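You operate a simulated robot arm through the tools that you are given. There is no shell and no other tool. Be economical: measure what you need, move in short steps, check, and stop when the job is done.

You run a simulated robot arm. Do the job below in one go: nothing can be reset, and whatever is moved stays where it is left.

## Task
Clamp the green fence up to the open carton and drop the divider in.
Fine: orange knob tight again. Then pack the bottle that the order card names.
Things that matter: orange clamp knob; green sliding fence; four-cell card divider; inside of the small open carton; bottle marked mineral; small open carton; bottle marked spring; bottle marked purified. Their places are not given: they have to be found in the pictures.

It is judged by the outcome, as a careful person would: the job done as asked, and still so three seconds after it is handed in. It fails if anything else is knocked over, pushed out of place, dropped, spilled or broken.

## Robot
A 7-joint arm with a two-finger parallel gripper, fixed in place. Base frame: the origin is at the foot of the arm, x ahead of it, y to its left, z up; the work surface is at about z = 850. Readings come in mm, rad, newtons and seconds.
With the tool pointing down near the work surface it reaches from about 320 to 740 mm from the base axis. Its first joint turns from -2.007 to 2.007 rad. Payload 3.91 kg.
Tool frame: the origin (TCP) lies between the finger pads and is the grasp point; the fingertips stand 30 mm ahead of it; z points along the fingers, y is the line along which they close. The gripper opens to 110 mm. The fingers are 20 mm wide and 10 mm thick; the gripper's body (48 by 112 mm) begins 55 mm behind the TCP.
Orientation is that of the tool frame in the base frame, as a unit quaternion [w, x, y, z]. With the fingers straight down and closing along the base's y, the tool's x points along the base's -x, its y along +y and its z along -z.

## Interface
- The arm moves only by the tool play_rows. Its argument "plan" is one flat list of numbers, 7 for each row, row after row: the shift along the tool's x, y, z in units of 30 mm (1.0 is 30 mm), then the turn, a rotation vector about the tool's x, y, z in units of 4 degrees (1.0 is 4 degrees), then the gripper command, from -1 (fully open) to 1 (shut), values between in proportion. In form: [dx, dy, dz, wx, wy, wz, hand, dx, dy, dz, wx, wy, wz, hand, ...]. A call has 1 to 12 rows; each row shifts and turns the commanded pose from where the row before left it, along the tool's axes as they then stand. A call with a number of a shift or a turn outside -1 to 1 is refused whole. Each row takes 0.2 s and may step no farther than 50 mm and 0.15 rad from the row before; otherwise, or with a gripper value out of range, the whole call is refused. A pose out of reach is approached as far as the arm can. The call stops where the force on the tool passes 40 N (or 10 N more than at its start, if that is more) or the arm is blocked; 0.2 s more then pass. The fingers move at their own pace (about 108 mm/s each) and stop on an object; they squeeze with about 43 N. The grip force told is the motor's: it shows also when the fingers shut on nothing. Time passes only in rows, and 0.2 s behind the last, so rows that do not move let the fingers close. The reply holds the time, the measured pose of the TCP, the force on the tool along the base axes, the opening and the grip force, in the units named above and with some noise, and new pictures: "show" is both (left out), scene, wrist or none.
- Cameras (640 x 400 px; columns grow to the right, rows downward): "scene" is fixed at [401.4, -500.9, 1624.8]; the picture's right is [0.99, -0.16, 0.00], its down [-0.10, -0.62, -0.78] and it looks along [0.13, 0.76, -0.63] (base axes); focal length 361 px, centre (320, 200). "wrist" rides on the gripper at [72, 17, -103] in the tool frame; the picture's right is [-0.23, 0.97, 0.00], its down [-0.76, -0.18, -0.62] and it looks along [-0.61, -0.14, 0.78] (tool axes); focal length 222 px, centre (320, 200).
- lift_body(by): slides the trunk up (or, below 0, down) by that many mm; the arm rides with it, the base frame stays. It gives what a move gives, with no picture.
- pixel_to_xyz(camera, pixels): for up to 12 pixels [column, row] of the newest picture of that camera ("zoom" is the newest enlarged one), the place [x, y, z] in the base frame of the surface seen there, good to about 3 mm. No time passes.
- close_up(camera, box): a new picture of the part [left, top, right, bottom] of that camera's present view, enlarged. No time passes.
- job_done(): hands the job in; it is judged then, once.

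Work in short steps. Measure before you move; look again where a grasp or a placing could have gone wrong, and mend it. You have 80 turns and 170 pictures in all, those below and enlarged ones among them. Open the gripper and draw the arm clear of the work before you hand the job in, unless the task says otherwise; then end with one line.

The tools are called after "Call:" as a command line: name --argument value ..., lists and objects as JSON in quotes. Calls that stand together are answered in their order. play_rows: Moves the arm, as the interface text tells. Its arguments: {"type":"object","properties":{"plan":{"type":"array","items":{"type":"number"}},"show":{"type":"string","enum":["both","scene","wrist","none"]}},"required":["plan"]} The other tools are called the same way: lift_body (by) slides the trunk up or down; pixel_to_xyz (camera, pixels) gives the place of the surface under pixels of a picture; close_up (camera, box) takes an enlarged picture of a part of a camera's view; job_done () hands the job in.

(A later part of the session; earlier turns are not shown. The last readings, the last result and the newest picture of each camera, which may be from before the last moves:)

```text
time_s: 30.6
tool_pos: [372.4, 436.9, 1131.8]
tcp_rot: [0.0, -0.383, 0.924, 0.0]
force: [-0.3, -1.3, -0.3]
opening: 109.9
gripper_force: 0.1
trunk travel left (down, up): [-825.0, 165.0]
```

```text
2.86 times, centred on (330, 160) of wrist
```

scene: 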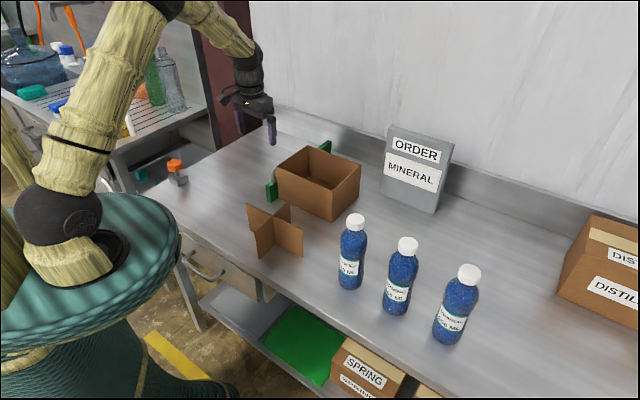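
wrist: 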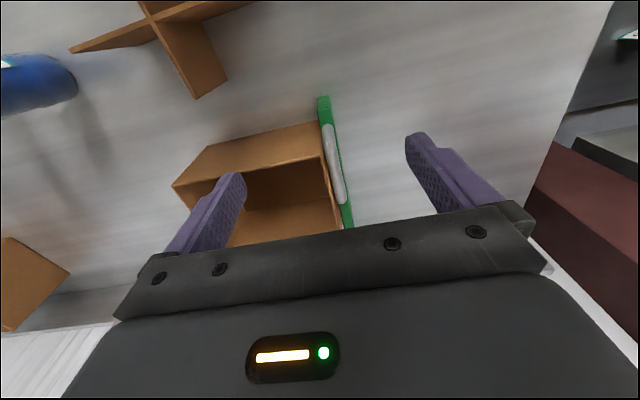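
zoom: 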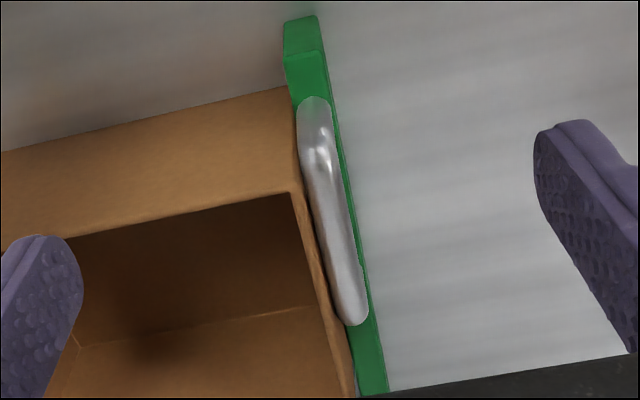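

Fence flush with the carton. Now return to the knob at height: first translate.

Call:
play_rows --plan '[0.23, 0.94, 0, 0, 0, 0, -1, 0.23, 0.94, 0, 0, 0, 0, -1, 0.23, 0.94, 0, 0, 0, 0, -1, 0.23, 0.94, 0, 0, 0, 0, -1, 0.23, 0.94, 0, 0, 0, 0, -1, 0.23, 0.94, 0, 0, 0, 0, -1, 0.23, 0.94, 0, 0, 0, 0, -1, 0.23, 0.94, 0, 0, 0, 0, -1, 0.23, 0.94, 0, 0, 0, 0, -1, 0.23, 0.94, 0, 0, 0, 0, -1, 0.23, 0.94, 0, 0, 0, 0, -1, 0.23, 0.94, 0, 0, 0, 0, -1]' --show "none"

Call:
play_rows --plan '[0, 0, 0, 0, 0, -1, -1, 0, 0, 0, 0, 0, -1, -1, 0, 0, 0, 0, 0, -1, -1, 0, 0, 0, 0, 0, -1, -1, 0, 0, 0, 0, 0, -1, -1, 0, 0, 0, 0, 0, -1, -1, 0, 0, 0, 0, 0, -1, -1, 0, 0, 0, 0, 0, -1, -1, 0, 0, 0, 0, 0, -1, -1, 0, 0, 0, 0, 0, -1, -1, 0, 0, 0, 0, 0, -1, -1, 0, 0, 0, 0, 0, -1, -1]' --show "none"

Call:
play_rows --plan '[0, 0, 0, 0, 0, -1, -1, 0, 0, 0, 0, 0, -1, -1, 0, 0, 0, 0, 0, -1, -1, 0, 0, 0.9, 0, 0, 0, -1, 0, 0, 0.9, 0, 0, 0, -1, 0, 0, 0.9, 0, 0, 0, -1, 0, 0, 0.9, 0, 0, 0, -1, 0, 0, 0.9, 0, 0, 0, -1]' --show "wrist"

```text
time_s: 33.2
tool_pos: [74.1, 618.4, 1130.1]
tcp_rot: [0.0, -0.383, 0.924, -0.001]
force: [0.1, 0.1, 0.4]
opening: 110.0
gripper_force: 0.0
trunk travel left (down, up): [-825.0, 165.0]
```

```text
time_s: 35.8
tool_pos: [75.8, 617.4, 1130.5]
tcp_rot: [0.001, 0.725, -0.688, 0.0]
force: [-0.2, 1.0, 0.1]
opening: 110.2
gripper_force: 0.1
trunk travel left (down, up): [-825.0, 165.0]
```

```text
time_s: 37.6
tool_pos: [75.4, 617.9, 994.2]
tcp_rot: [0.0, 0.793, -0.609, 0.0]
force: [0.6, -0.5, -0.2]
opening: 110.0
gripper_force: 0.1
trunk travel left (down, up): [-825.0, 165.0]
```

wrist: 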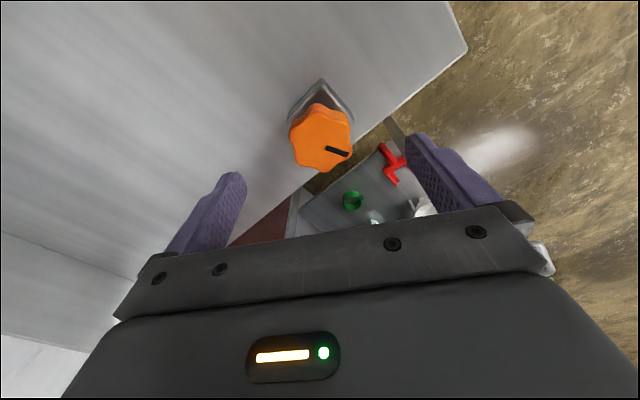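

Same relation as at release. Descend to z≈933 and grip the knob.

Call:
play_rows --plan '[0, 0, 1, 0, 0, 0, -1, 0, 0, 1, 0, 0, 0, -1, 0, 0, 0, 0, 0, 0, 1, 0, 0, 0, 0, 0, 0, 1, 0, 0, 0, 0, 0, 0, 1]' --show "wrist"

```text
time_s: 38.8
tool_pos: [74.5, 617.0, 934.9]
tcp_rot: [0.0, 0.793, -0.609, 0.001]
force: [0.4, -4.8, -4.1]
opening: 52.9
gripper_force: 45.2
trunk travel left (down, up): [-825.0, 165.0]
```

wrist: 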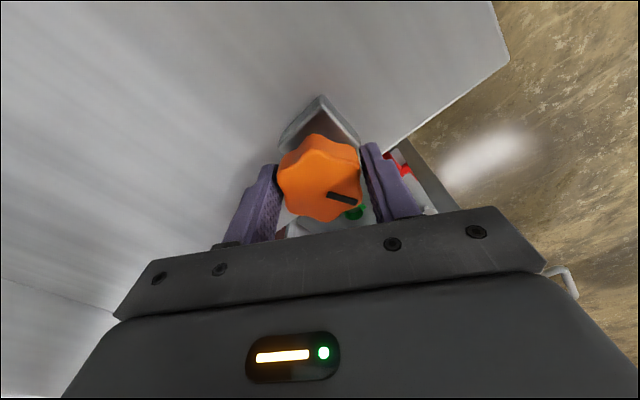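

Gripped. Turn clockwise 96° in two calls, then the last part while checking.

Call:
play_rows --plan '[0, 0, 0, 0, 0, 1, 1, 0, 0, 0, 0, 0, 1, 1, 0, 0, 0, 0, 0, 1, 1, 0, 0, 0, 0, 0, 1, 1, 0, 0, 0, 0, 0, 1, 1, 0, 0, 0, 0, 0, 1, 1, 0, 0, 0, 0, 0, 1, 1, 0, 0, 0, 0, 0, 1, 1, 0, 0, 0, 0, 0, 1, 1, 0, 0, 0, 0, 0, 1, 1, 0, 0, 0, 0, 0, 1, 1, 0, 0, 0, 0, 0, 1, 1]' --show "none"

Call:
play_rows --plan '[0, 0, 0, 0, 0, 1, 1, 0, 0, 0, 0, 0, 1, 1, 0, 0, 0, 0, 0, 1, 1, 0, 0, 0, 0, 0, 1, 1, 0, 0, 0, 0, 0, 1, 1, 0, 0, 0, 0, 0, 1, 1, 0, 0, 0, 0, 0, 1, 1, 0, 0, 0, 0, 0, 1, 1, 0, 0, 0, 0, 0, 1, 1, 0, 0, 0, 0, 0, 1, 1, 0, 0, 0, 0, 0, 1, 1, 0, 0, 0, 0, 0, 1, 1]' --show "wrist"

```text
time_s: 41.4
tool_pos: [73.3, 617.2, 935.1]
tcp_rot: [0.0, -0.477, 0.879, -0.001]
force: [-10.6, -13.6, -13.6]
opening: 52.8
gripper_force: 45.2
trunk travel left (down, up): [-825.0, 165.0]
```

```text
time_s: 44.0
tool_pos: [72.3, 618.9, 934.8]
tcp_rot: [0.0, -0.079, 0.997, 0.0]
force: [-19.0, -1.1, -12.7]
opening: 52.9
gripper_force: 44.6
trunk travel left (down, up): [-825.0, 165.0]
```

wrist: 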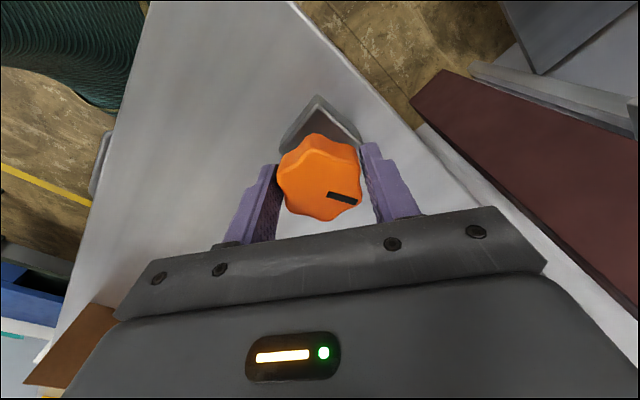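

No slip. Turn the remaining 24° plus 4° to be firmly tight.

Call:
play_rows --plan '[0, 0, 0, 0, 0, 1, 1, 0, 0, 0, 0, 0, 1, 1, 0, 0, 0, 0, 0, 1, 1, 0, 0, 0, 0, 0, 1, 1, 0, 0, 0, 0, 0, 1, 1, 0, 0, 0, 0, 0, 1, 1, 0, 0, 0, 0, 0, 1, 1, 0, 0, 0, 0, 0, 0, 1]' --show "wrist"

```text
time_s: 45.8
tool_pos: [75.1, 617.9, 935.4]
tcp_rot: [0.002, 0.166, 0.986, -0.001]
force: [-6.9, 4.8, -7.0]
opening: 53.5
gripper_force: 45.0
trunk travel left (down, up): [-825.0, 165.0]
```

wrist: 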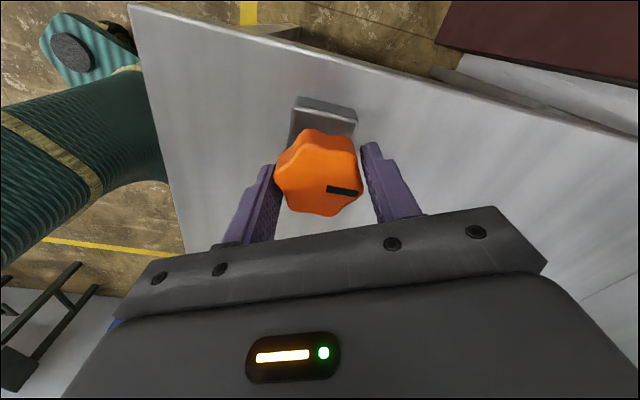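

The opening returned to 53.5 mm like at the start and the fingers slipped a little against a stop: tight. Release, rise and check the mark.

Call:
play_rows --plan '[0, 0, 0, 0, 0, 0, -1, 0, 0, 0, 0, 0, 0, -1, 0, 0, -1, 0, 0, 0, -1, 0, 0, -1, 0, 0, 0, -1, 0, 0, -1, 0, 0, 0, -1, 0, 0, -1, 0, 0, 0, -1, 0, 0, -1, 0, 0, 0, -1, 0, 0, -1, 0, 0, 0, -1, 0, 0, -1, 0, 0, 0, -1, 0, 0, -1, 0, 0, 0, -1]'

Call:
close_up --camera "scene" --box '[150, 110, 310, 210]'

Call:
close_up --camera "scene" --box '[230, 185, 320, 270]'

```text
time_s: 48.0
tool_pos: [74.9, 617.3, 1176.4]
tcp_rot: [-0.001, 0.167, 0.986, 0.001]
force: [0.0, 0.9, 0.0]
opening: 109.7
gripper_force: 0.1
trunk travel left (down, up): [-825.0, 165.0]
```

scene: 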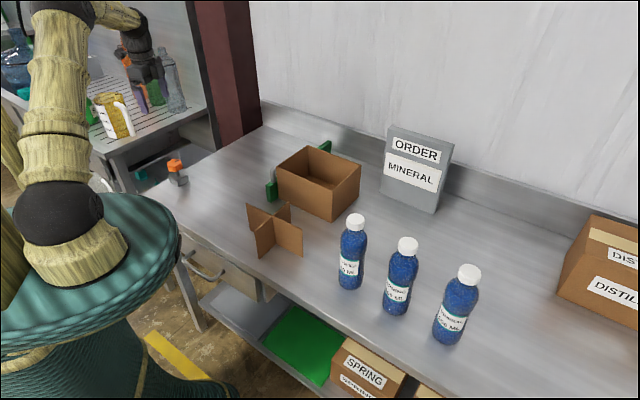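
wrist: 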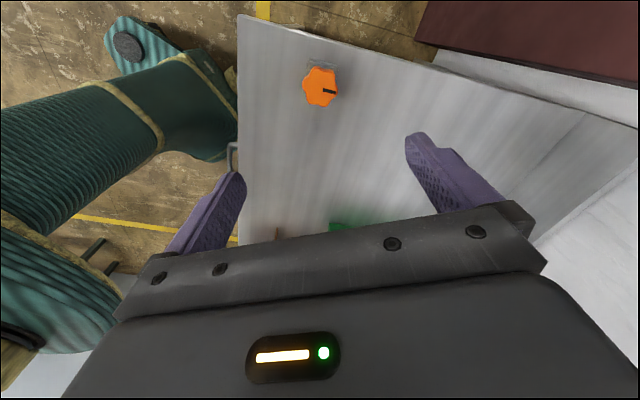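

```text
4.00 times, centred on (230, 160) of scene
```

zoom: 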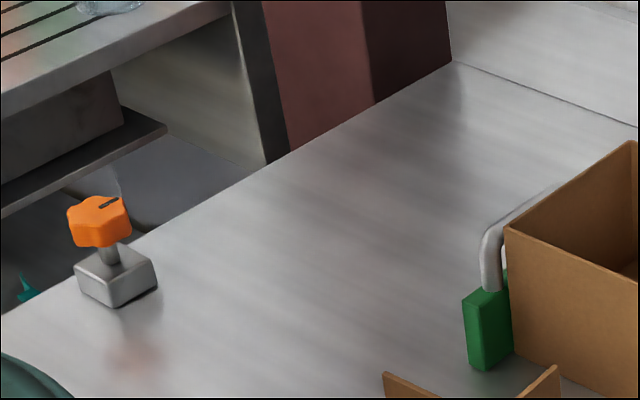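

```text
4.71 times, centred on (275, 228) of scene
```

zoom: 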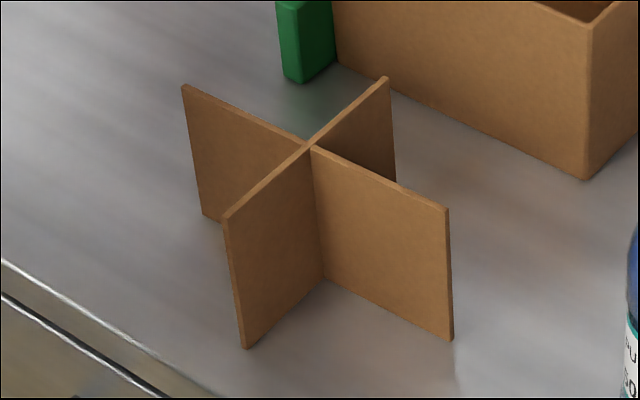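

Knob looks exactly as at the start. Now measure the divider's arms (top tips, centre, bottoms) and the carton's rim corners.

Call:
pixel_to_xyz --camera "zoom" --pixels '[[184, 89], [447, 210], [386, 79], [226, 216], [309, 147], [246, 345], [451, 335], [205, 212], [270, 180], [350, 108], [240, 115], [380, 177]]'

Call:
close_up --camera "scene" --box '[270, 140, 370, 225]'

```text
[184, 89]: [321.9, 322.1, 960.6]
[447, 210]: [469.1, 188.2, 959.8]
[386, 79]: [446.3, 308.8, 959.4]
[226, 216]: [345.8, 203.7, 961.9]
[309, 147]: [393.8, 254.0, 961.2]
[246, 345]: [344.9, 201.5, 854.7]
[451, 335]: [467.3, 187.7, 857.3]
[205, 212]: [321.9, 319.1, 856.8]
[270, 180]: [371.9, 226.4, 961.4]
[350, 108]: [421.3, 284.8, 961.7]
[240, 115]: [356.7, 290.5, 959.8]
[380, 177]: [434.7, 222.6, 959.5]
```

```text
4.71 times, centred on (320, 182) of scene
```

zoom: 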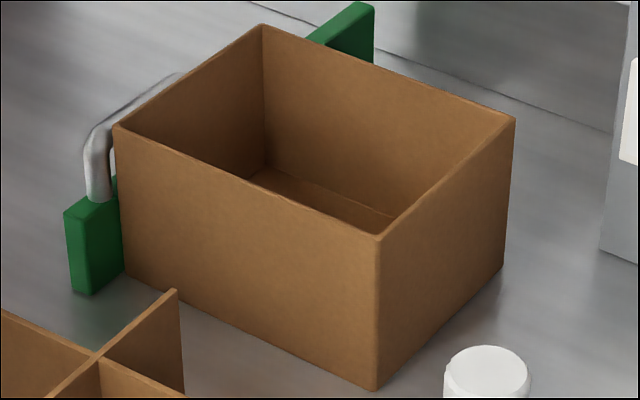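

Call:
pixel_to_xyz --camera "zoom" --pixels '[[119, 126], [380, 238], [512, 119], [262, 28], [266, 165], [390, 214], [250, 178], [330, 205], [262, 60], [379, 384], [126, 268], [180, 152]]'

```text
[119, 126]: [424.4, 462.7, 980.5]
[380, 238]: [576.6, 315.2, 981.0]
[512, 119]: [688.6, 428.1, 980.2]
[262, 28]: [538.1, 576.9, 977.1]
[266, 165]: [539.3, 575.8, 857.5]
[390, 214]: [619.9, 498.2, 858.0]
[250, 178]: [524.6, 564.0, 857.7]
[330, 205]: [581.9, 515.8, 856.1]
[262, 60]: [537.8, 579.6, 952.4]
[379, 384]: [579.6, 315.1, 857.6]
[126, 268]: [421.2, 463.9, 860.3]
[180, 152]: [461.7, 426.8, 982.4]
```

Divider: centre ≈ (395.5,255.5), top z 961, height ≈107; arms 199 × 145 mm at ~−43°/46°. Carton: centre ≈ (556.5,446), sides at 45°, so it fits with a small margin. I'll pinch the short panel 20 mm on the base side of the centre; first turn to tool y ≈135.4°, then move over.

Call:
play_rows --plan '[0, 0, 0, 0, 0, -0.95, -1, 0, 0, 0, 0, 0, -0.95, -1, 0, 0, 0, 0, 0, -0.95, -1, 0, 0, 0, 0, 0, -0.95, -1, 0, 0, 0, 0, 0, -0.95, -1, 0, 0, 0, 0, 0, -0.95, -1, 0, 0, 0, 0, 0, -0.95, -1, 0, 0, 0, 0, 0, -0.95, -1, 0, 0, 0, 0, 0, -0.95, -1, 0, 0, 0, 0, 0, -0.95, -1, 0, 0, 0, 0, 0, -0.95, -1, 0, 0, 0, 0, 0, -0.95, -1]' --show "none"

Call:
play_rows --plan '[0, 0, 0, 0, 0, -0.95, -1, 0, 0, 0, 0, 0, -0.95, -1, 0, 0, 0, 0, 0, -0.95, -1, 0, 0, 0, 0, 0, -0.95, -1, 0, 0, 0, 0, 0, -0.95, -1, 0.104, -0.945, 0, 0, 0, 0, -1, 0.104, -0.945, 0, 0, 0, 0, -1, 0.104, -0.945, 0, 0, 0, 0, -1, 0.104, -0.945, 0, 0, 0, 0, -1, 0.104, -0.945, 0, 0, 0, 0, -1, 0.104, -0.945, 0, 0, 0, 0, -1, 0.104, -0.945, 0, 0, 0, 0, -1]' --show "none"

Call:
play_rows --plan '[0.104, -0.945, 0, 0, 0, 0, -1, 0.104, -0.945, 0, 0, 0, 0, -1, 0.104, -0.945, 0, 0, 0, 0, -1, 0.104, -0.945, 0, 0, 0, 0, -1, 0.104, -0.945, 0, 0, 0, 0, -1, 0.104, -0.945, 0, 0, 0, 0, -1, 0.104, -0.945, 0, 0, 0, 0, -1, 0.104, -0.945, 0, 0, 0, 0, -1, 0.104, -0.945, 0, 0, 0, 0, -1, 0.104, -0.945, 0, 0, 0, 0, -1]'

```text
time_s: 50.6
tool_pos: [74.7, 617.9, 1174.8]
tcp_rot: [0.0, -0.23, 0.973, 0.0]
force: [0.5, -0.2, 0.7]
opening: 110.0
gripper_force: 0.0
trunk travel left (down, up): [-825.0, 165.0]
```

```text
time_s: 53.2
tool_pos: [201.6, 462.7, 1175.6]
tcp_rot: [0.0, -0.388, 0.922, 0.001]
force: [0.5, 0.1, 0.3]
opening: 110.0
gripper_force: 0.0
trunk travel left (down, up): [-825.0, 165.0]
```

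```text
time_s: 55.4
tool_pos: [383.8, 243.2, 1174.7]
tcp_rot: [0.0, -0.387, 0.922, 0.001]
force: [-0.6, -0.4, 0.2]
opening: 109.9
gripper_force: 0.0
trunk travel left (down, up): [-825.0, 165.0]
```

scene: 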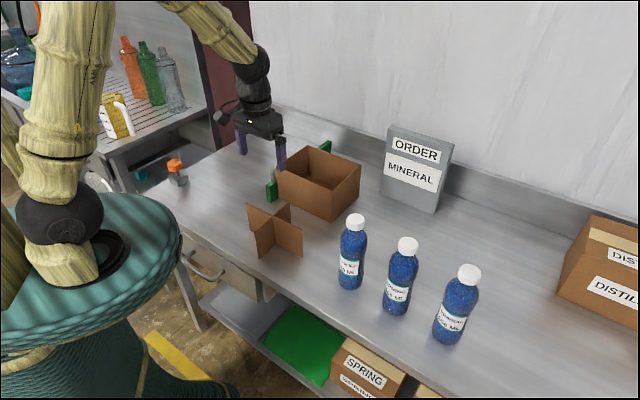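
wrist: 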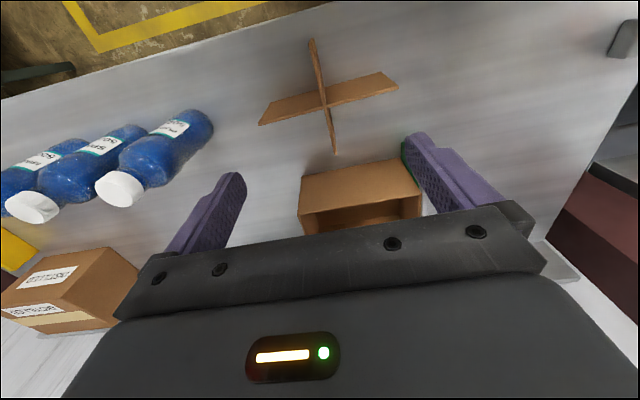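

TCP is ~17 mm from the centre on the base side; I want 24. Shift 7 mm and descend to z≈1010 for a look.

Call:
play_rows --plan '[0.23, 0, 1, 0, 0, 0, -1, 0, 0, 1, 0, 0, 0, -1, 0, 0, 1, 0, 0, 0, -1, 0, 0, 1, 0, 0, 0, -1, 0, 0, 1, 0, 0, 0, -1, 0, 0, 0.5, 0, 0, 0, -1]' --show "wrist"

Call:
close_up --camera "wrist" --box '[220, 40, 440, 240]'

```text
time_s: 56.8
tool_pos: [377.2, 238.1, 1010.4]
tcp_rot: [0.001, -0.387, 0.922, 0.0]
force: [0.6, -0.4, 0.4]
opening: 109.8
gripper_force: 0.0
trunk travel left (down, up): [-825.0, 165.0]
```

wrist: 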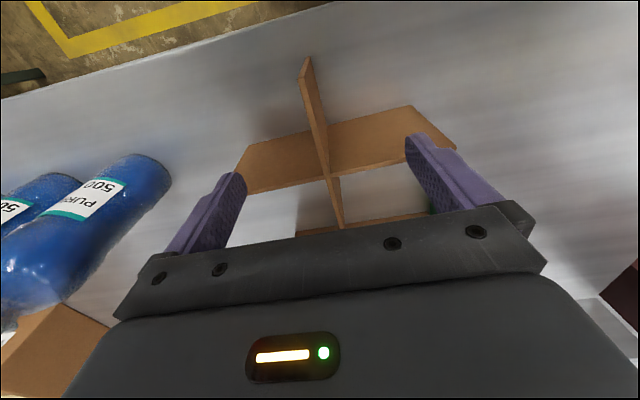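

```text
2.00 times, centred on (330, 140) of wrist
```

zoom: 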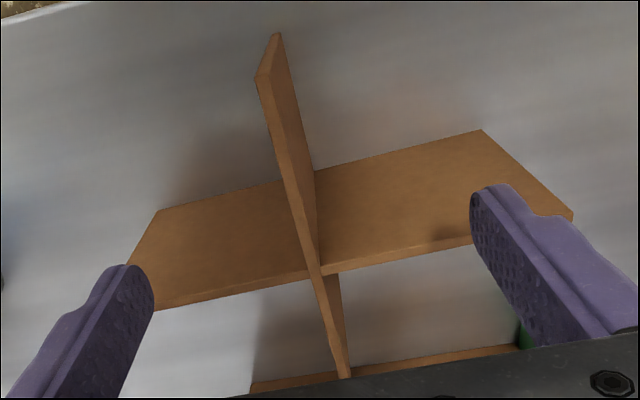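

Measure the panel top edges in this wrist view to confirm the fingers clear the long panel.

Call:
pixel_to_xyz --camera "zoom" --pixels '[[319, 272], [200, 302], [440, 246], [258, 82], [275, 140], [290, 185], [347, 375], [570, 214], [130, 275], [490, 190]]'

```text
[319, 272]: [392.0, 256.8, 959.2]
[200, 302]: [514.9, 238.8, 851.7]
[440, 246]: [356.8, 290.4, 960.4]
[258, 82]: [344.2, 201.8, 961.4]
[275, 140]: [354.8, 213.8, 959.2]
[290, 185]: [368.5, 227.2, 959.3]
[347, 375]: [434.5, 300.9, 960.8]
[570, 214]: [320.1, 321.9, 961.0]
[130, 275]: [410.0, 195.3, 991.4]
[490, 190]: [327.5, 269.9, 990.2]
```

Short panel at u≈98.3, TCP u 98.4; long panel 22 mm away. The divider is turned ≈2.3° from the tool, so turn −2°, descend to z≈947 and close.

Call:
play_rows --plan '[0, 0, 1, 0, 0, -0.5, -1, 0, 0, 1, 0, 0, 0, -1, 0, 0, 0.1, 0, 0, 0, 0, 0, 0, 0, 0, 0, 0, 0.6, 0, 0, 0, 0, 0, 0, 1, 0, 0, 0, 0, 0, 0, 1, 0, 0, 0, 0, 0, 0, 1]'

```text
time_s: 58.4
tool_pos: [377.3, 238.0, 947.1]
tcp_rot: [0.0, -0.404, 0.915, 0.0]
force: [0.5, 0.4, 0.0]
opening: 3.9
gripper_force: 43.4
trunk travel left (down, up): [-825.0, 165.0]
```

scene: 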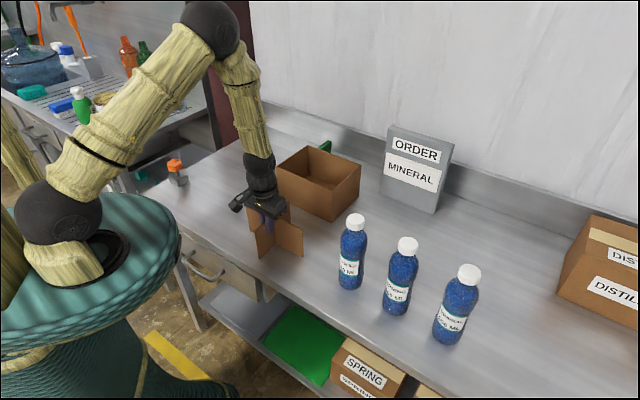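
wrist: 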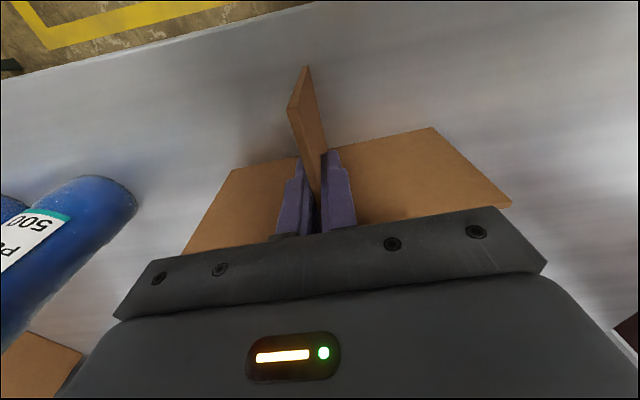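

Gripped (3.9 mm panel). Lift straight up 150 mm and check.

Call:
play_rows --plan '[0, 0, -0.5, 0, 0, 0, 1, 0, 0, -0.9, 0, 0, 0, 1, 0, 0, -0.9, 0, 0, 0, 1, 0, 0, -0.9, 0, 0, 0, 1, 0, 0, -0.9, 0, 0, 0, 1, 0, 0, -0.9, 0, 0, 0, 1, 0, 0, 0, 0, 0, 0.55, 1]'

Call:
close_up --camera "scene" --box '[220, 130, 320, 230]'

```text
time_s: 60.0
tool_pos: [377.4, 238.9, 1097.2]
tcp_rot: [-0.001, -0.385, 0.923, 0.0]
force: [-0.3, 1.1, -1.3]
opening: 4.2
gripper_force: 42.9
trunk travel left (down, up): [-825.0, 165.0]
```

scene: 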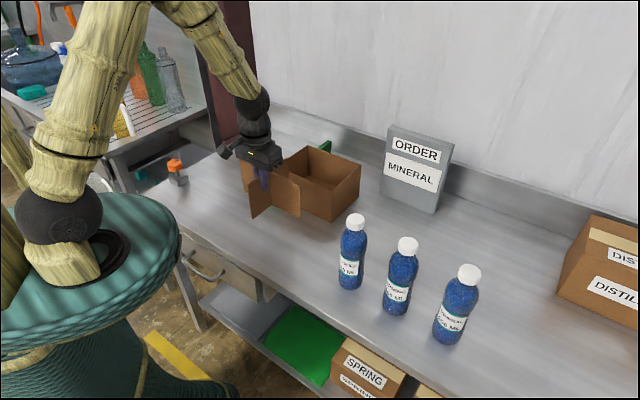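
wrist: 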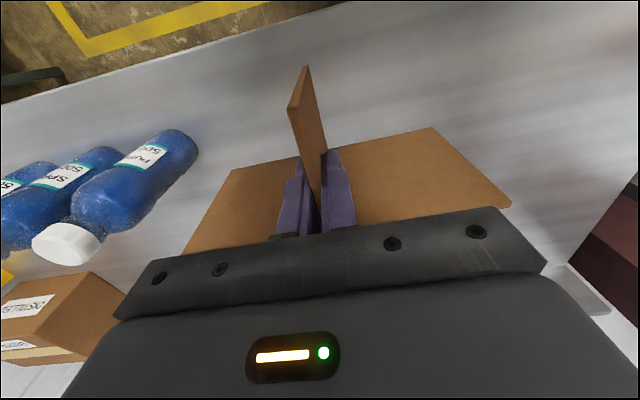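

```text
4.00 times, centred on (270, 180) of scene
```

zoom: 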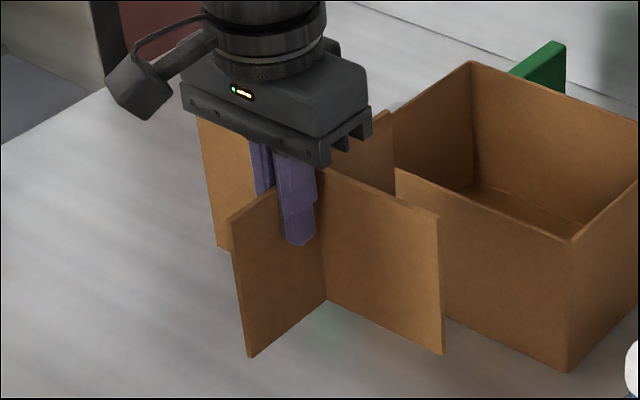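

Held level. Measure its visible tips to get its offset from the tool.

Call:
pixel_to_xyz --camera "zoom" --pixels '[[235, 222], [436, 217], [250, 352], [441, 348], [221, 243], [326, 296], [203, 130], [390, 114], [345, 308]]'

Call:
pixel_to_xyz --camera "wrist" --pixels '[[510, 206], [433, 129], [232, 170], [184, 252], [291, 107], [304, 69], [307, 150]]'

```text
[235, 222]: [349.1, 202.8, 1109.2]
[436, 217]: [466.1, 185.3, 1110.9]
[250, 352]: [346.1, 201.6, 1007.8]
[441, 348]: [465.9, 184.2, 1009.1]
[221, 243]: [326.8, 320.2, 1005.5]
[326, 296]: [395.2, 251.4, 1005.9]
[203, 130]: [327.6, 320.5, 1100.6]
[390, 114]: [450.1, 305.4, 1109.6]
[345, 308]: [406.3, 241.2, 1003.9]
```

```text
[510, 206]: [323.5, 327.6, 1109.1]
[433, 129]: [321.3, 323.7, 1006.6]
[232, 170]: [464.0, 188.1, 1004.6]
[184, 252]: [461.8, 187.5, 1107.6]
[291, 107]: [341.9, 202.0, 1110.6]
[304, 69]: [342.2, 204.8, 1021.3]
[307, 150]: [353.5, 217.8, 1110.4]
```

Divider centre is ≈23 mm beyond the TCP along the panel, aligned with the tool. Move at this height (bottom ≈1005, rim 982) to hover over the carton.

Call:
play_rows --plan '[-0.926, 0.0785, -0.1, 0, 0, 0, 1, -0.926, 0.0785, -0.1, 0, 0, 0, 1, -0.926, 0.0785, -0.1, 0, 0, 0, 1, -0.926, 0.0785, 0, 0, 0, 0, 1, -0.926, 0.0785, 0, 0, 0, 0, 1, -0.926, 0.0785, 0, 0, 0, 0, 1, -0.926, 0.0785, 0, 0, 0, 0, 1, -0.926, 0.0785, 0, 0, 0, 0, 1, -0.926, 0.0785, 0, 0, 0, 0, 1]'

Call:
close_up --camera "scene" --box '[260, 100, 380, 225]'

Call:
close_up --camera "wrist" --box '[140, 20, 540, 270]'

```text
time_s: 62.0
tool_pos: [536.8, 433.6, 1105.2]
tcp_rot: [-0.001, -0.386, 0.923, -0.001]
force: [-0.3, 0.3, -0.4]
opening: 4.0
gripper_force: 42.6
trunk travel left (down, up): [-825.0, 165.0]
```

scene: 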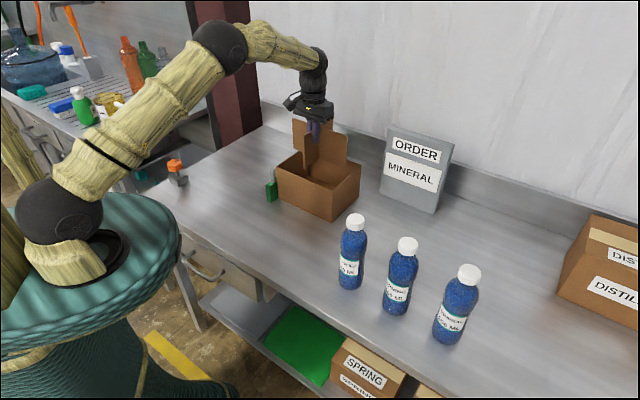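
wrist: 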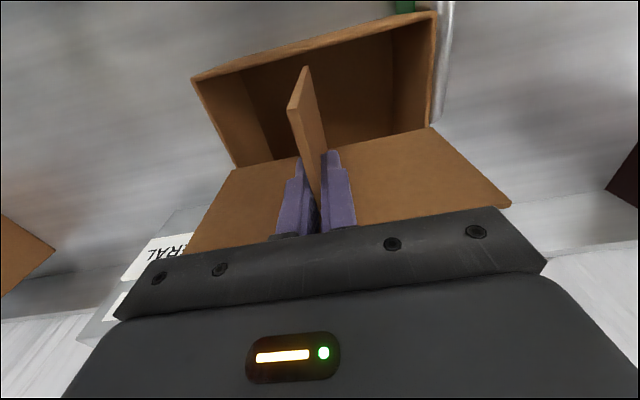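

```text
3.20 times, centred on (320, 162) of scene
```

zoom: 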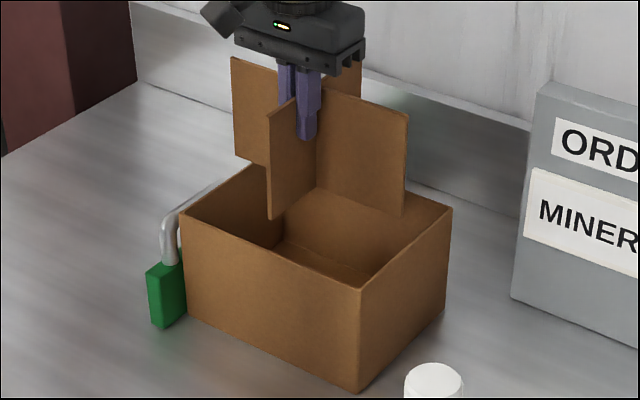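

```text
1.60 times, centred on (340, 145) of wrist
```

zoom: 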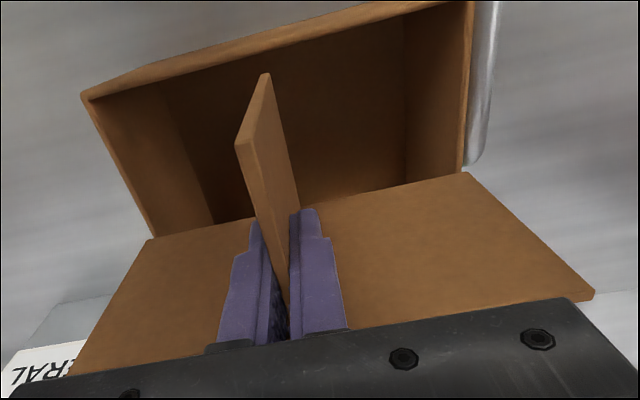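

Compare carton rim and divider bottom tips in the same wrist picture.

Call:
pixel_to_xyz --camera "wrist" --pixels '[[195, 78], [216, 120], [234, 158], [300, 49], [400, 20], [434, 14], [433, 60], [432, 110], [235, 171], [430, 130], [304, 68], [291, 106]]'

Call:
pixel_to_xyz --camera "scene" --pixels '[[276, 166], [332, 190], [360, 165], [346, 167], [304, 168], [293, 150]]'

```text
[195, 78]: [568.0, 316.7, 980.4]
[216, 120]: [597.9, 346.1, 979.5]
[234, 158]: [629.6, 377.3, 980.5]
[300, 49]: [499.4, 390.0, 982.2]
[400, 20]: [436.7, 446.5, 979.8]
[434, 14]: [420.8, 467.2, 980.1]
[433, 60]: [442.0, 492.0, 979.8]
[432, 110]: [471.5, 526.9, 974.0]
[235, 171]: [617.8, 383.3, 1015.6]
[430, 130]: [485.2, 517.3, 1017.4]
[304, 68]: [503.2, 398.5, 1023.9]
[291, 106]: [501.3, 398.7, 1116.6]
```

```text
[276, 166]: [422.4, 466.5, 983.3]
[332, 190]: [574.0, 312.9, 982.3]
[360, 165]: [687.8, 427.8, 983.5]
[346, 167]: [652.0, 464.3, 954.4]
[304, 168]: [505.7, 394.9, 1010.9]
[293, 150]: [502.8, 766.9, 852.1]
```

In the wrist frame the divider is centred along u (rim −34…178, tips −23…166) but ~3 mm too far along v. Correct by (+3 mm tool x, +1 mm tool y) and lower 40 mm so the bottom just enters the rim.

Call:
play_rows --plan '[0.09, 0.03, 0, 0, 0, 0, 1, 0, 0, 0.4, 0, 0, 0, 1, 0, 0, 0.4, 0, 0, 0, 1, 0, 0, 0.5, 0, 0, 0, 1]'

Call:
close_up --camera "scene" --box '[260, 110, 380, 225]'

Call:
close_up --camera "wrist" --box '[140, 20, 540, 270]'

```text
time_s: 63.0
tool_pos: [535.5, 429.7, 1067.4]
tcp_rot: [0.0, -0.386, 0.922, 0.0]
force: [0.5, 0.1, -0.5]
opening: 4.2
gripper_force: 43.3
trunk travel left (down, up): [-825.0, 165.0]
```

scene: 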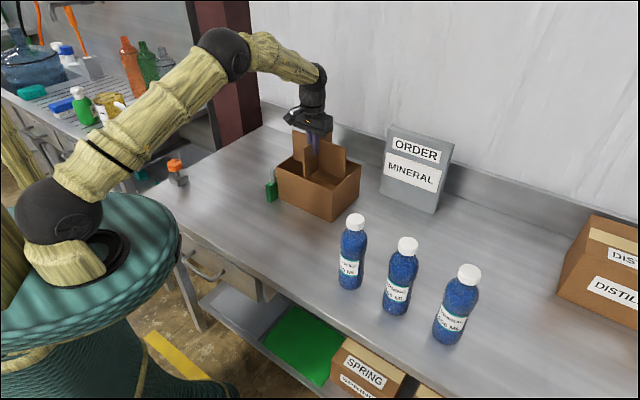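
wrist: 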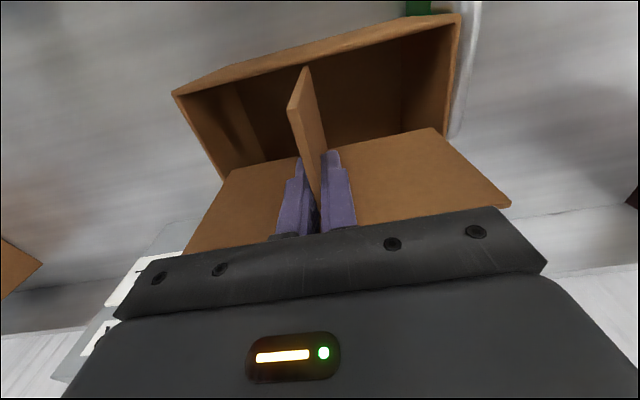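

```text
3.48 times, centred on (320, 168) of scene
```

zoom: 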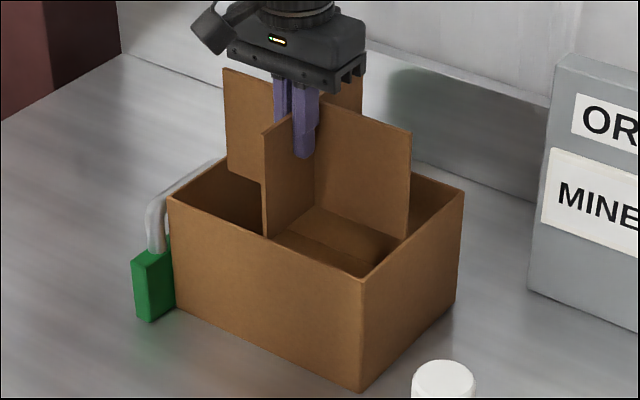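

```text
1.60 times, centred on (340, 145) of wrist
```

zoom: 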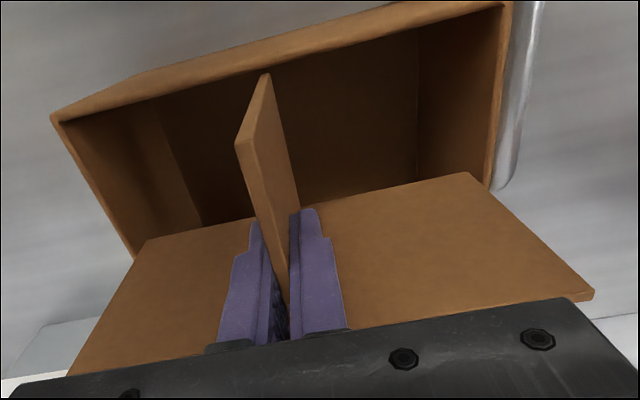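

Measure again the rim against the panel near the rim level.

Call:
pixel_to_xyz --camera "wrist" --pixels '[[175, 94], [200, 138], [216, 170], [290, 62], [380, 35], [457, 16], [455, 60], [447, 120], [233, 172], [430, 130], [304, 69], [291, 106]]'

Call:
play_rows --plan '[0, 0, 0, 0, 0, 0, 1]' --show "none"

```text
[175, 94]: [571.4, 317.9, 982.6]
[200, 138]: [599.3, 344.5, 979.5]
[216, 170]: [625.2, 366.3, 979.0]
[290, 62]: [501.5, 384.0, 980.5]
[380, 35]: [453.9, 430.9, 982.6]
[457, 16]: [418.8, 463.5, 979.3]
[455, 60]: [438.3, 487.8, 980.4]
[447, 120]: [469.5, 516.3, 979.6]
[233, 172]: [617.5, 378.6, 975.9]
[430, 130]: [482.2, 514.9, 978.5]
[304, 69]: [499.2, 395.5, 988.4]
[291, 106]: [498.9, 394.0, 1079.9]
```

```text
time_s: 63.4
tool_pos: [534.9, 429.8, 1068.0]
tcp_rot: [0.001, -0.386, 0.923, 0.0]
force: [-0.1, 0.1, -0.6]
opening: 4.1
gripper_force: 43.4
trunk travel left (down, up): [-825.0, 165.0]
```

Well centred: ~4 mm around on v, ~8+ on u. Lower 60 mm.

Call:
play_rows --plan '[0, 0, 0.33, 0, 0, 0, 1, 0, 0, 0.33, 0, 0, 0, 1, 0, 0, 0.33, 0, 0, 0, 1, 0, 0, 0.33, 0, 0, 0, 1, 0, 0, 0.33, 0, 0, 0, 1, 0, 0, 0.33, 0, 0, 0, 1]'

```text
time_s: 64.8
tool_pos: [534.3, 430.7, 1006.6]
tcp_rot: [0.001, -0.386, 0.922, 0.001]
force: [0.2, -0.3, -0.2]
opening: 3.9
gripper_force: 43.1
trunk travel left (down, up): [-825.0, 165.0]
```

scene: 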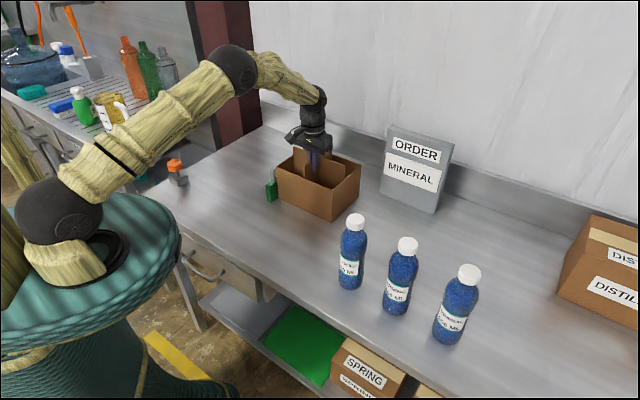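
wrist: 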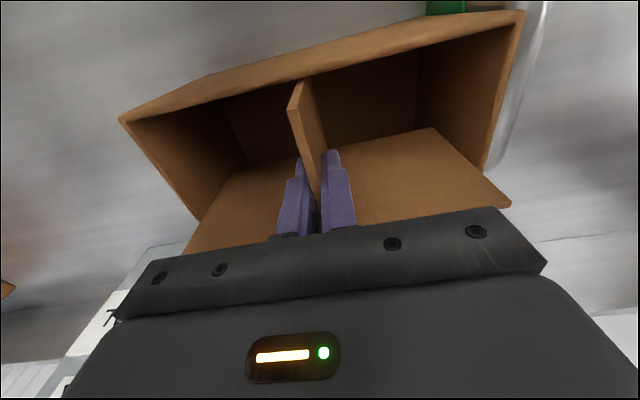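

Entering without contact. Lower another 50 mm, then small steps toward the floor.

Call:
play_rows --plan '[0, 0, 0.4, 0, 0, 0, 1, 0, 0, 0.4, 0, 0, 0, 1, 0, 0, 0.4, 0, 0, 0, 1, 0, 0, 0.4, 0, 0, 0, 1, 0, 0, 0.07, 0, 0, 0, 1, 0, 0, 0.07, 0, 0, 0, 1]'

Call:
close_up --camera "scene" --box '[260, 110, 380, 225]'

```text
time_s: 66.2
tool_pos: [534.0, 430.5, 956.2]
tcp_rot: [0.0, -0.385, 0.923, 0.0]
force: [0.1, 0.0, 0.0]
opening: 4.1
gripper_force: 42.4
trunk travel left (down, up): [-825.0, 165.0]
```

scene: 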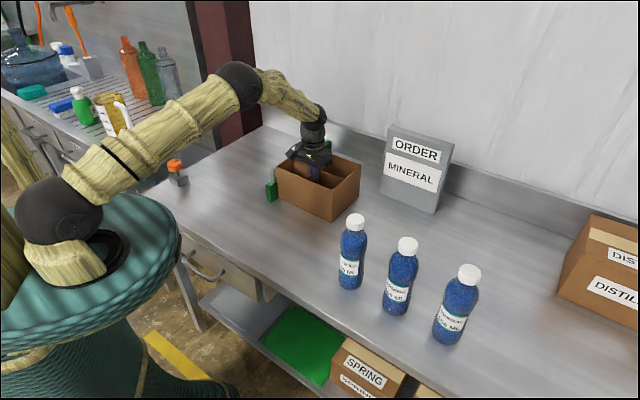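
wrist: 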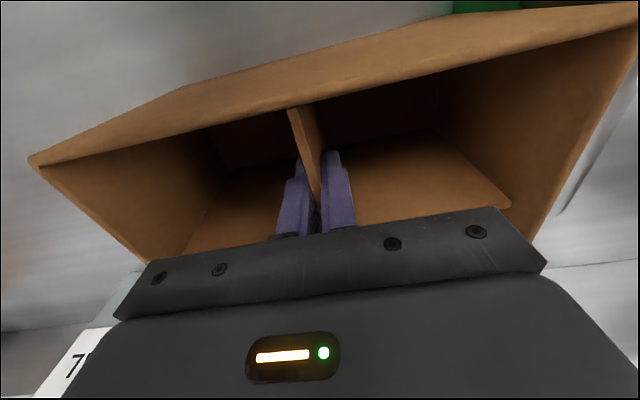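

```text
3.48 times, centred on (320, 168) of scene
```

zoom: 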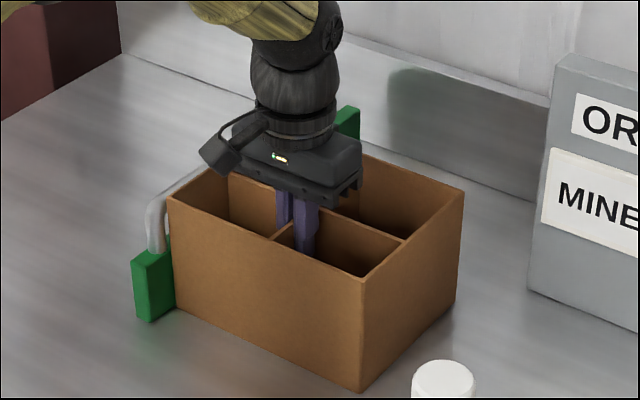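

No contact yet; lower by up to 5 mm in small steps.

Call:
play_rows --plan '[0, 0, 0.05, 0, 0, 0, 1, 0, 0, 0.05, 0, 0, 0, 1, 0, 0, 0.05, 0, 0, 0, 1]' --show "none"

```text
time_s: 67.0
tool_pos: [533.9, 430.5, 952.3]
tcp_rot: [0.0, -0.386, 0.923, -0.001]
force: [-1.0, -0.6, 3.0]
opening: 4.3
gripper_force: 43.0
trunk travel left (down, up): [-825.0, 165.0]
```

Light floor contact (3 N). Open partially and rise straight up.

Call:
play_rows --plan '[0, 0, 0, 0, 0, 0, 0.6, 0, 0, 0, 0, 0, 0, 0.5, 0, 0, -0.5, 0, 0, 0, 0.5, 0, 0, -1, 0, 0, 0, 0.5, 0, 0, -1, 0, 0, 0, 0.5, 0, 0, -1, 0, 0, 0, -1, 0, 0, -1, 0, 0, 0, -1, 0, 0, -0.5, 0, 0, 0, -1]'

Call:
close_up --camera "scene" --box '[260, 110, 380, 225]'

Call:
close_up --camera "scene" --box '[330, 200, 490, 350]'

```text
time_s: 68.8
tool_pos: [534.3, 430.8, 1102.4]
tcp_rot: [0.0, -0.385, 0.923, 0.0]
force: [-0.2, -1.3, 0.1]
opening: 110.1
gripper_force: 0.0
trunk travel left (down, up): [-825.0, 165.0]
```

scene: 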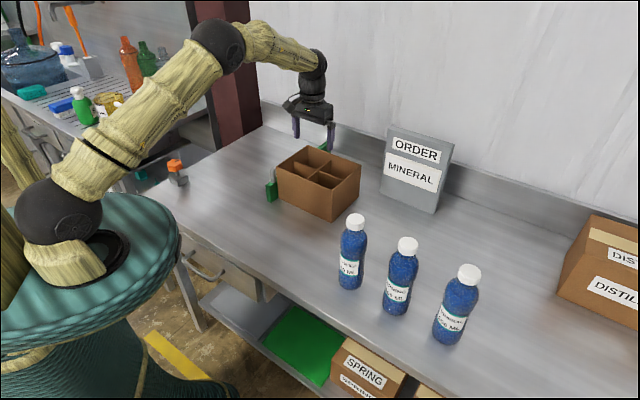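
wrist: 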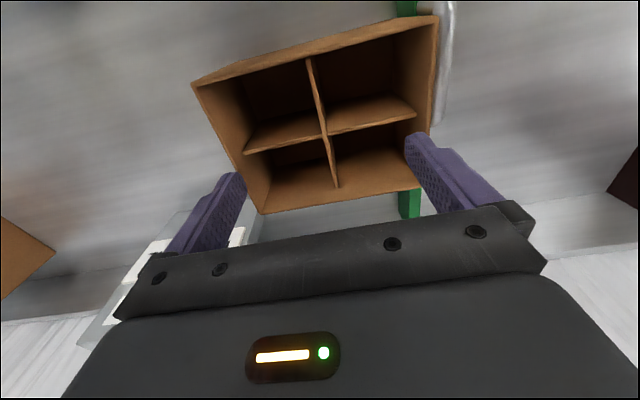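

```text
3.48 times, centred on (320, 168) of scene
```

zoom: 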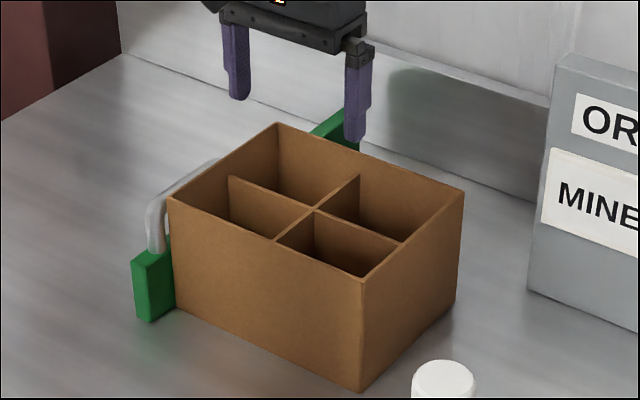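

```text
2.67 times, centred on (410, 275) of scene
```

zoom: 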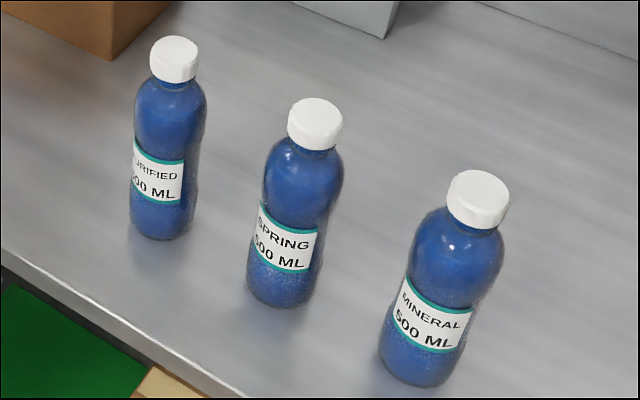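

Divider sits evenly in the carton. Now the Mineral bottle: enlarge and measure its cap and body widths.

Call:
close_up --camera "scene" --box '[415, 255, 495, 350]'

```text
4.21 times, centred on (455, 302) of scene
```

zoom: 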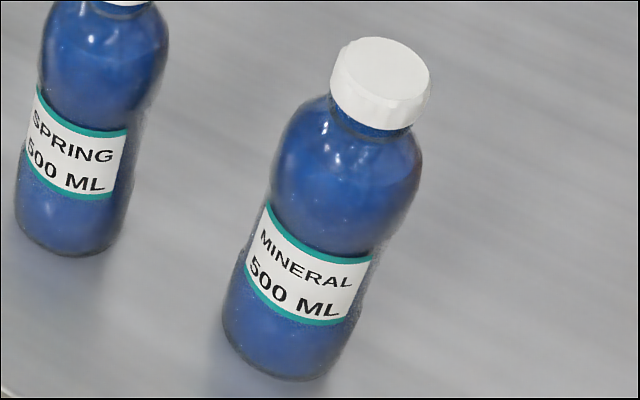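

Call:
pixel_to_xyz --camera "zoom" --pixels '[[383, 65], [335, 62], [426, 75], [380, 42], [385, 92], [275, 190], [415, 180], [345, 180], [226, 315], [340, 340], [290, 375], [360, 120]]'

```text
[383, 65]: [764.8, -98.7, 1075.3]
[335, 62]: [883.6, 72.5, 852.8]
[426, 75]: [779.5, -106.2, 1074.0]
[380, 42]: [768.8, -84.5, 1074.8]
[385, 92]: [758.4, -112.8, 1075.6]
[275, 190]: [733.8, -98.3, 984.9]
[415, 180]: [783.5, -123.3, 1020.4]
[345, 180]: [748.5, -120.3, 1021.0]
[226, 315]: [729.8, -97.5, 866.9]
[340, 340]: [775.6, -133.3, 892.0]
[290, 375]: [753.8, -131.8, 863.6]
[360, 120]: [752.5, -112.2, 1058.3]
```

Mineral's axis is at about (763,−98), cap top 1075, body ⌀≈67; that radius (769) is beyond reach at the present trunk height, so I raise the trunk to gain reach, then turn the tool to close along y.

Call:
lift_body --by 165

Call:
play_rows --plan '[0, 0, 0, 0, 0, 0.9375, -1, 0, 0, 0, 0, 0, 0.9375, -1, 0, 0, 0, 0, 0, 0.9375, -1, 0, 0, 0, 0, 0, 0.9375, -1, 0, 0, 0, 0, 0, 0.9375, -1, 0, 0, 0, 0, 0, 0.9375, -1, 0, 0, 0, 0, 0, 0.9375, -1, 0, 0, 0, 0, 0, 0.9375, -1, 0, 0, 0, 0, 0, 0.9375, -1, 0, 0, 0, 0, 0, 0.9375, -1, 0, 0, 0, 0, 0, 0.9375, -1, 0, 0, 0, 0, 0, 0.9375, -1]' --show "none"

Call:
play_rows --plan '[-0.424, -0.98, 0.1, 0, 0, 0, -1, -0.424, -0.98, 0.1, 0, 0, 0, -1, -0.424, -0.98, 0.1, 0, 0, 0, -1, -0.424, -0.98, 0.1, 0, 0, 0, -1, -0.424, -0.98, 0.1, 0, 0, 0, -1, -0.424, -0.98, 0.1, 0, 0, 0, -1, -0.424, -0.98, 0.1, 0, 0, 0, -1, -0.424, -0.98, 0.1, 0, 0, 0, -1, -0.424, -0.98, 0.1, 0, 0, 0, -1, -0.424, -0.98, 0.1, 0, 0, 0, -1, -0.424, -0.98, 0.1, 0, 0, 0, -1, -0.424, -0.98, 0.1, 0, 0, 0, -1]'

```text
time_s: 70.7
tool_pos: [534.7, 431.0, 1267.0]
tcp_rot: [0.0, -0.385, 0.923, 0.0]
force: [0.0, 0.6, 0.0]
opening: 109.9
gripper_force: 0.0
trunk travel left (down, up): [-990.0, 0.0]
```

```text
time_s: 73.3
tool_pos: [535.6, 430.8, 1266.7]
tcp_rot: [0.001, -0.002, 1.0, 0.0]
force: [-1.0, -0.2, -0.2]
opening: 109.7
gripper_force: 0.2
trunk travel left (down, up): [-990.0, 0.0]
```

```text
time_s: 75.9
tool_pos: [691.7, 77.3, 1230.0]
tcp_rot: [0.0, -0.003, 1.0, 0.0]
force: [-0.2, -1.0, 0.0]
opening: 109.8
gripper_force: 0.1
trunk travel left (down, up): [-990.0, 0.0]
```

scene: 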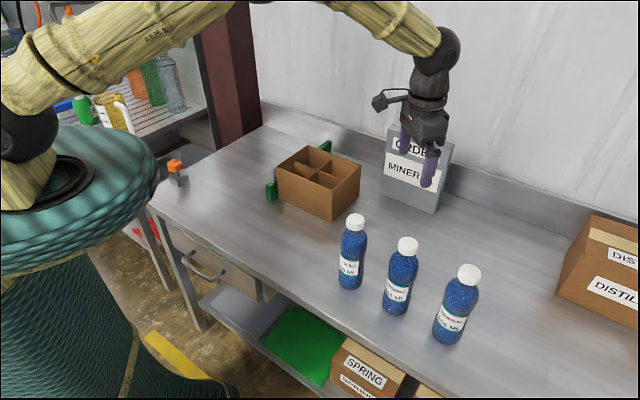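
wrist: 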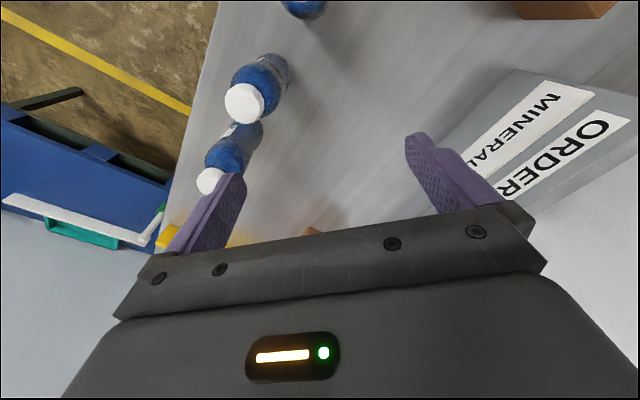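

Reached (692,77,1230). Move to y≈−98 while lowering to z≈1140, keeping x≈692.

Call:
play_rows --plan '[0, -0.975, 0.5, 0, 0, 0, -1, 0, -0.975, 0.5, 0, 0, 0, -1, 0, -0.975, 0.5, 0, 0, 0, -1, 0, -0.975, 0.5, 0, 0, 0, -1, 0, -0.975, 0.5, 0, 0, 0, -1, 0, -0.975, 0.5, 0, 0, 0, -1, -0.6, 0, 0, 0, 0, 0, -1, -0.6, 0, 0, 0, 0, 0, -1]'

```text
time_s: 77.7
tool_pos: [727.3, -97.5, 1141.4]
tcp_rot: [0.0, -0.003, 1.0, 0.0]
force: [-0.9, -0.5, 0.7]
opening: 110.0
gripper_force: 0.0
trunk travel left (down, up): [-990.0, 0.0]
```

scene: 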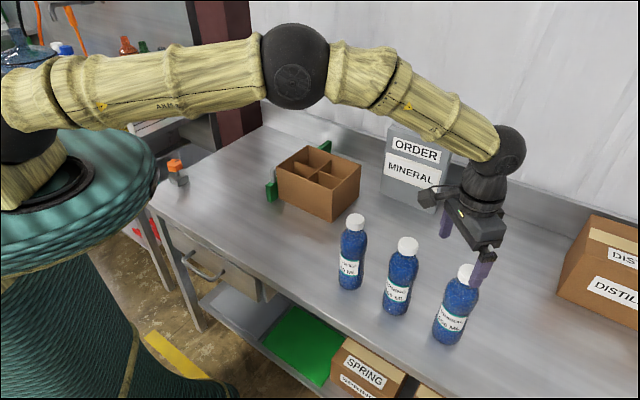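
wrist: 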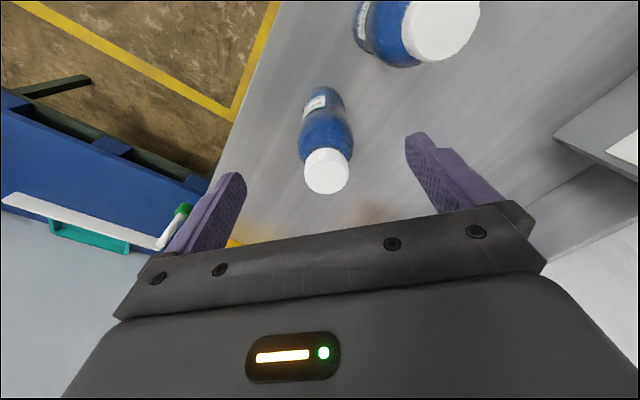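

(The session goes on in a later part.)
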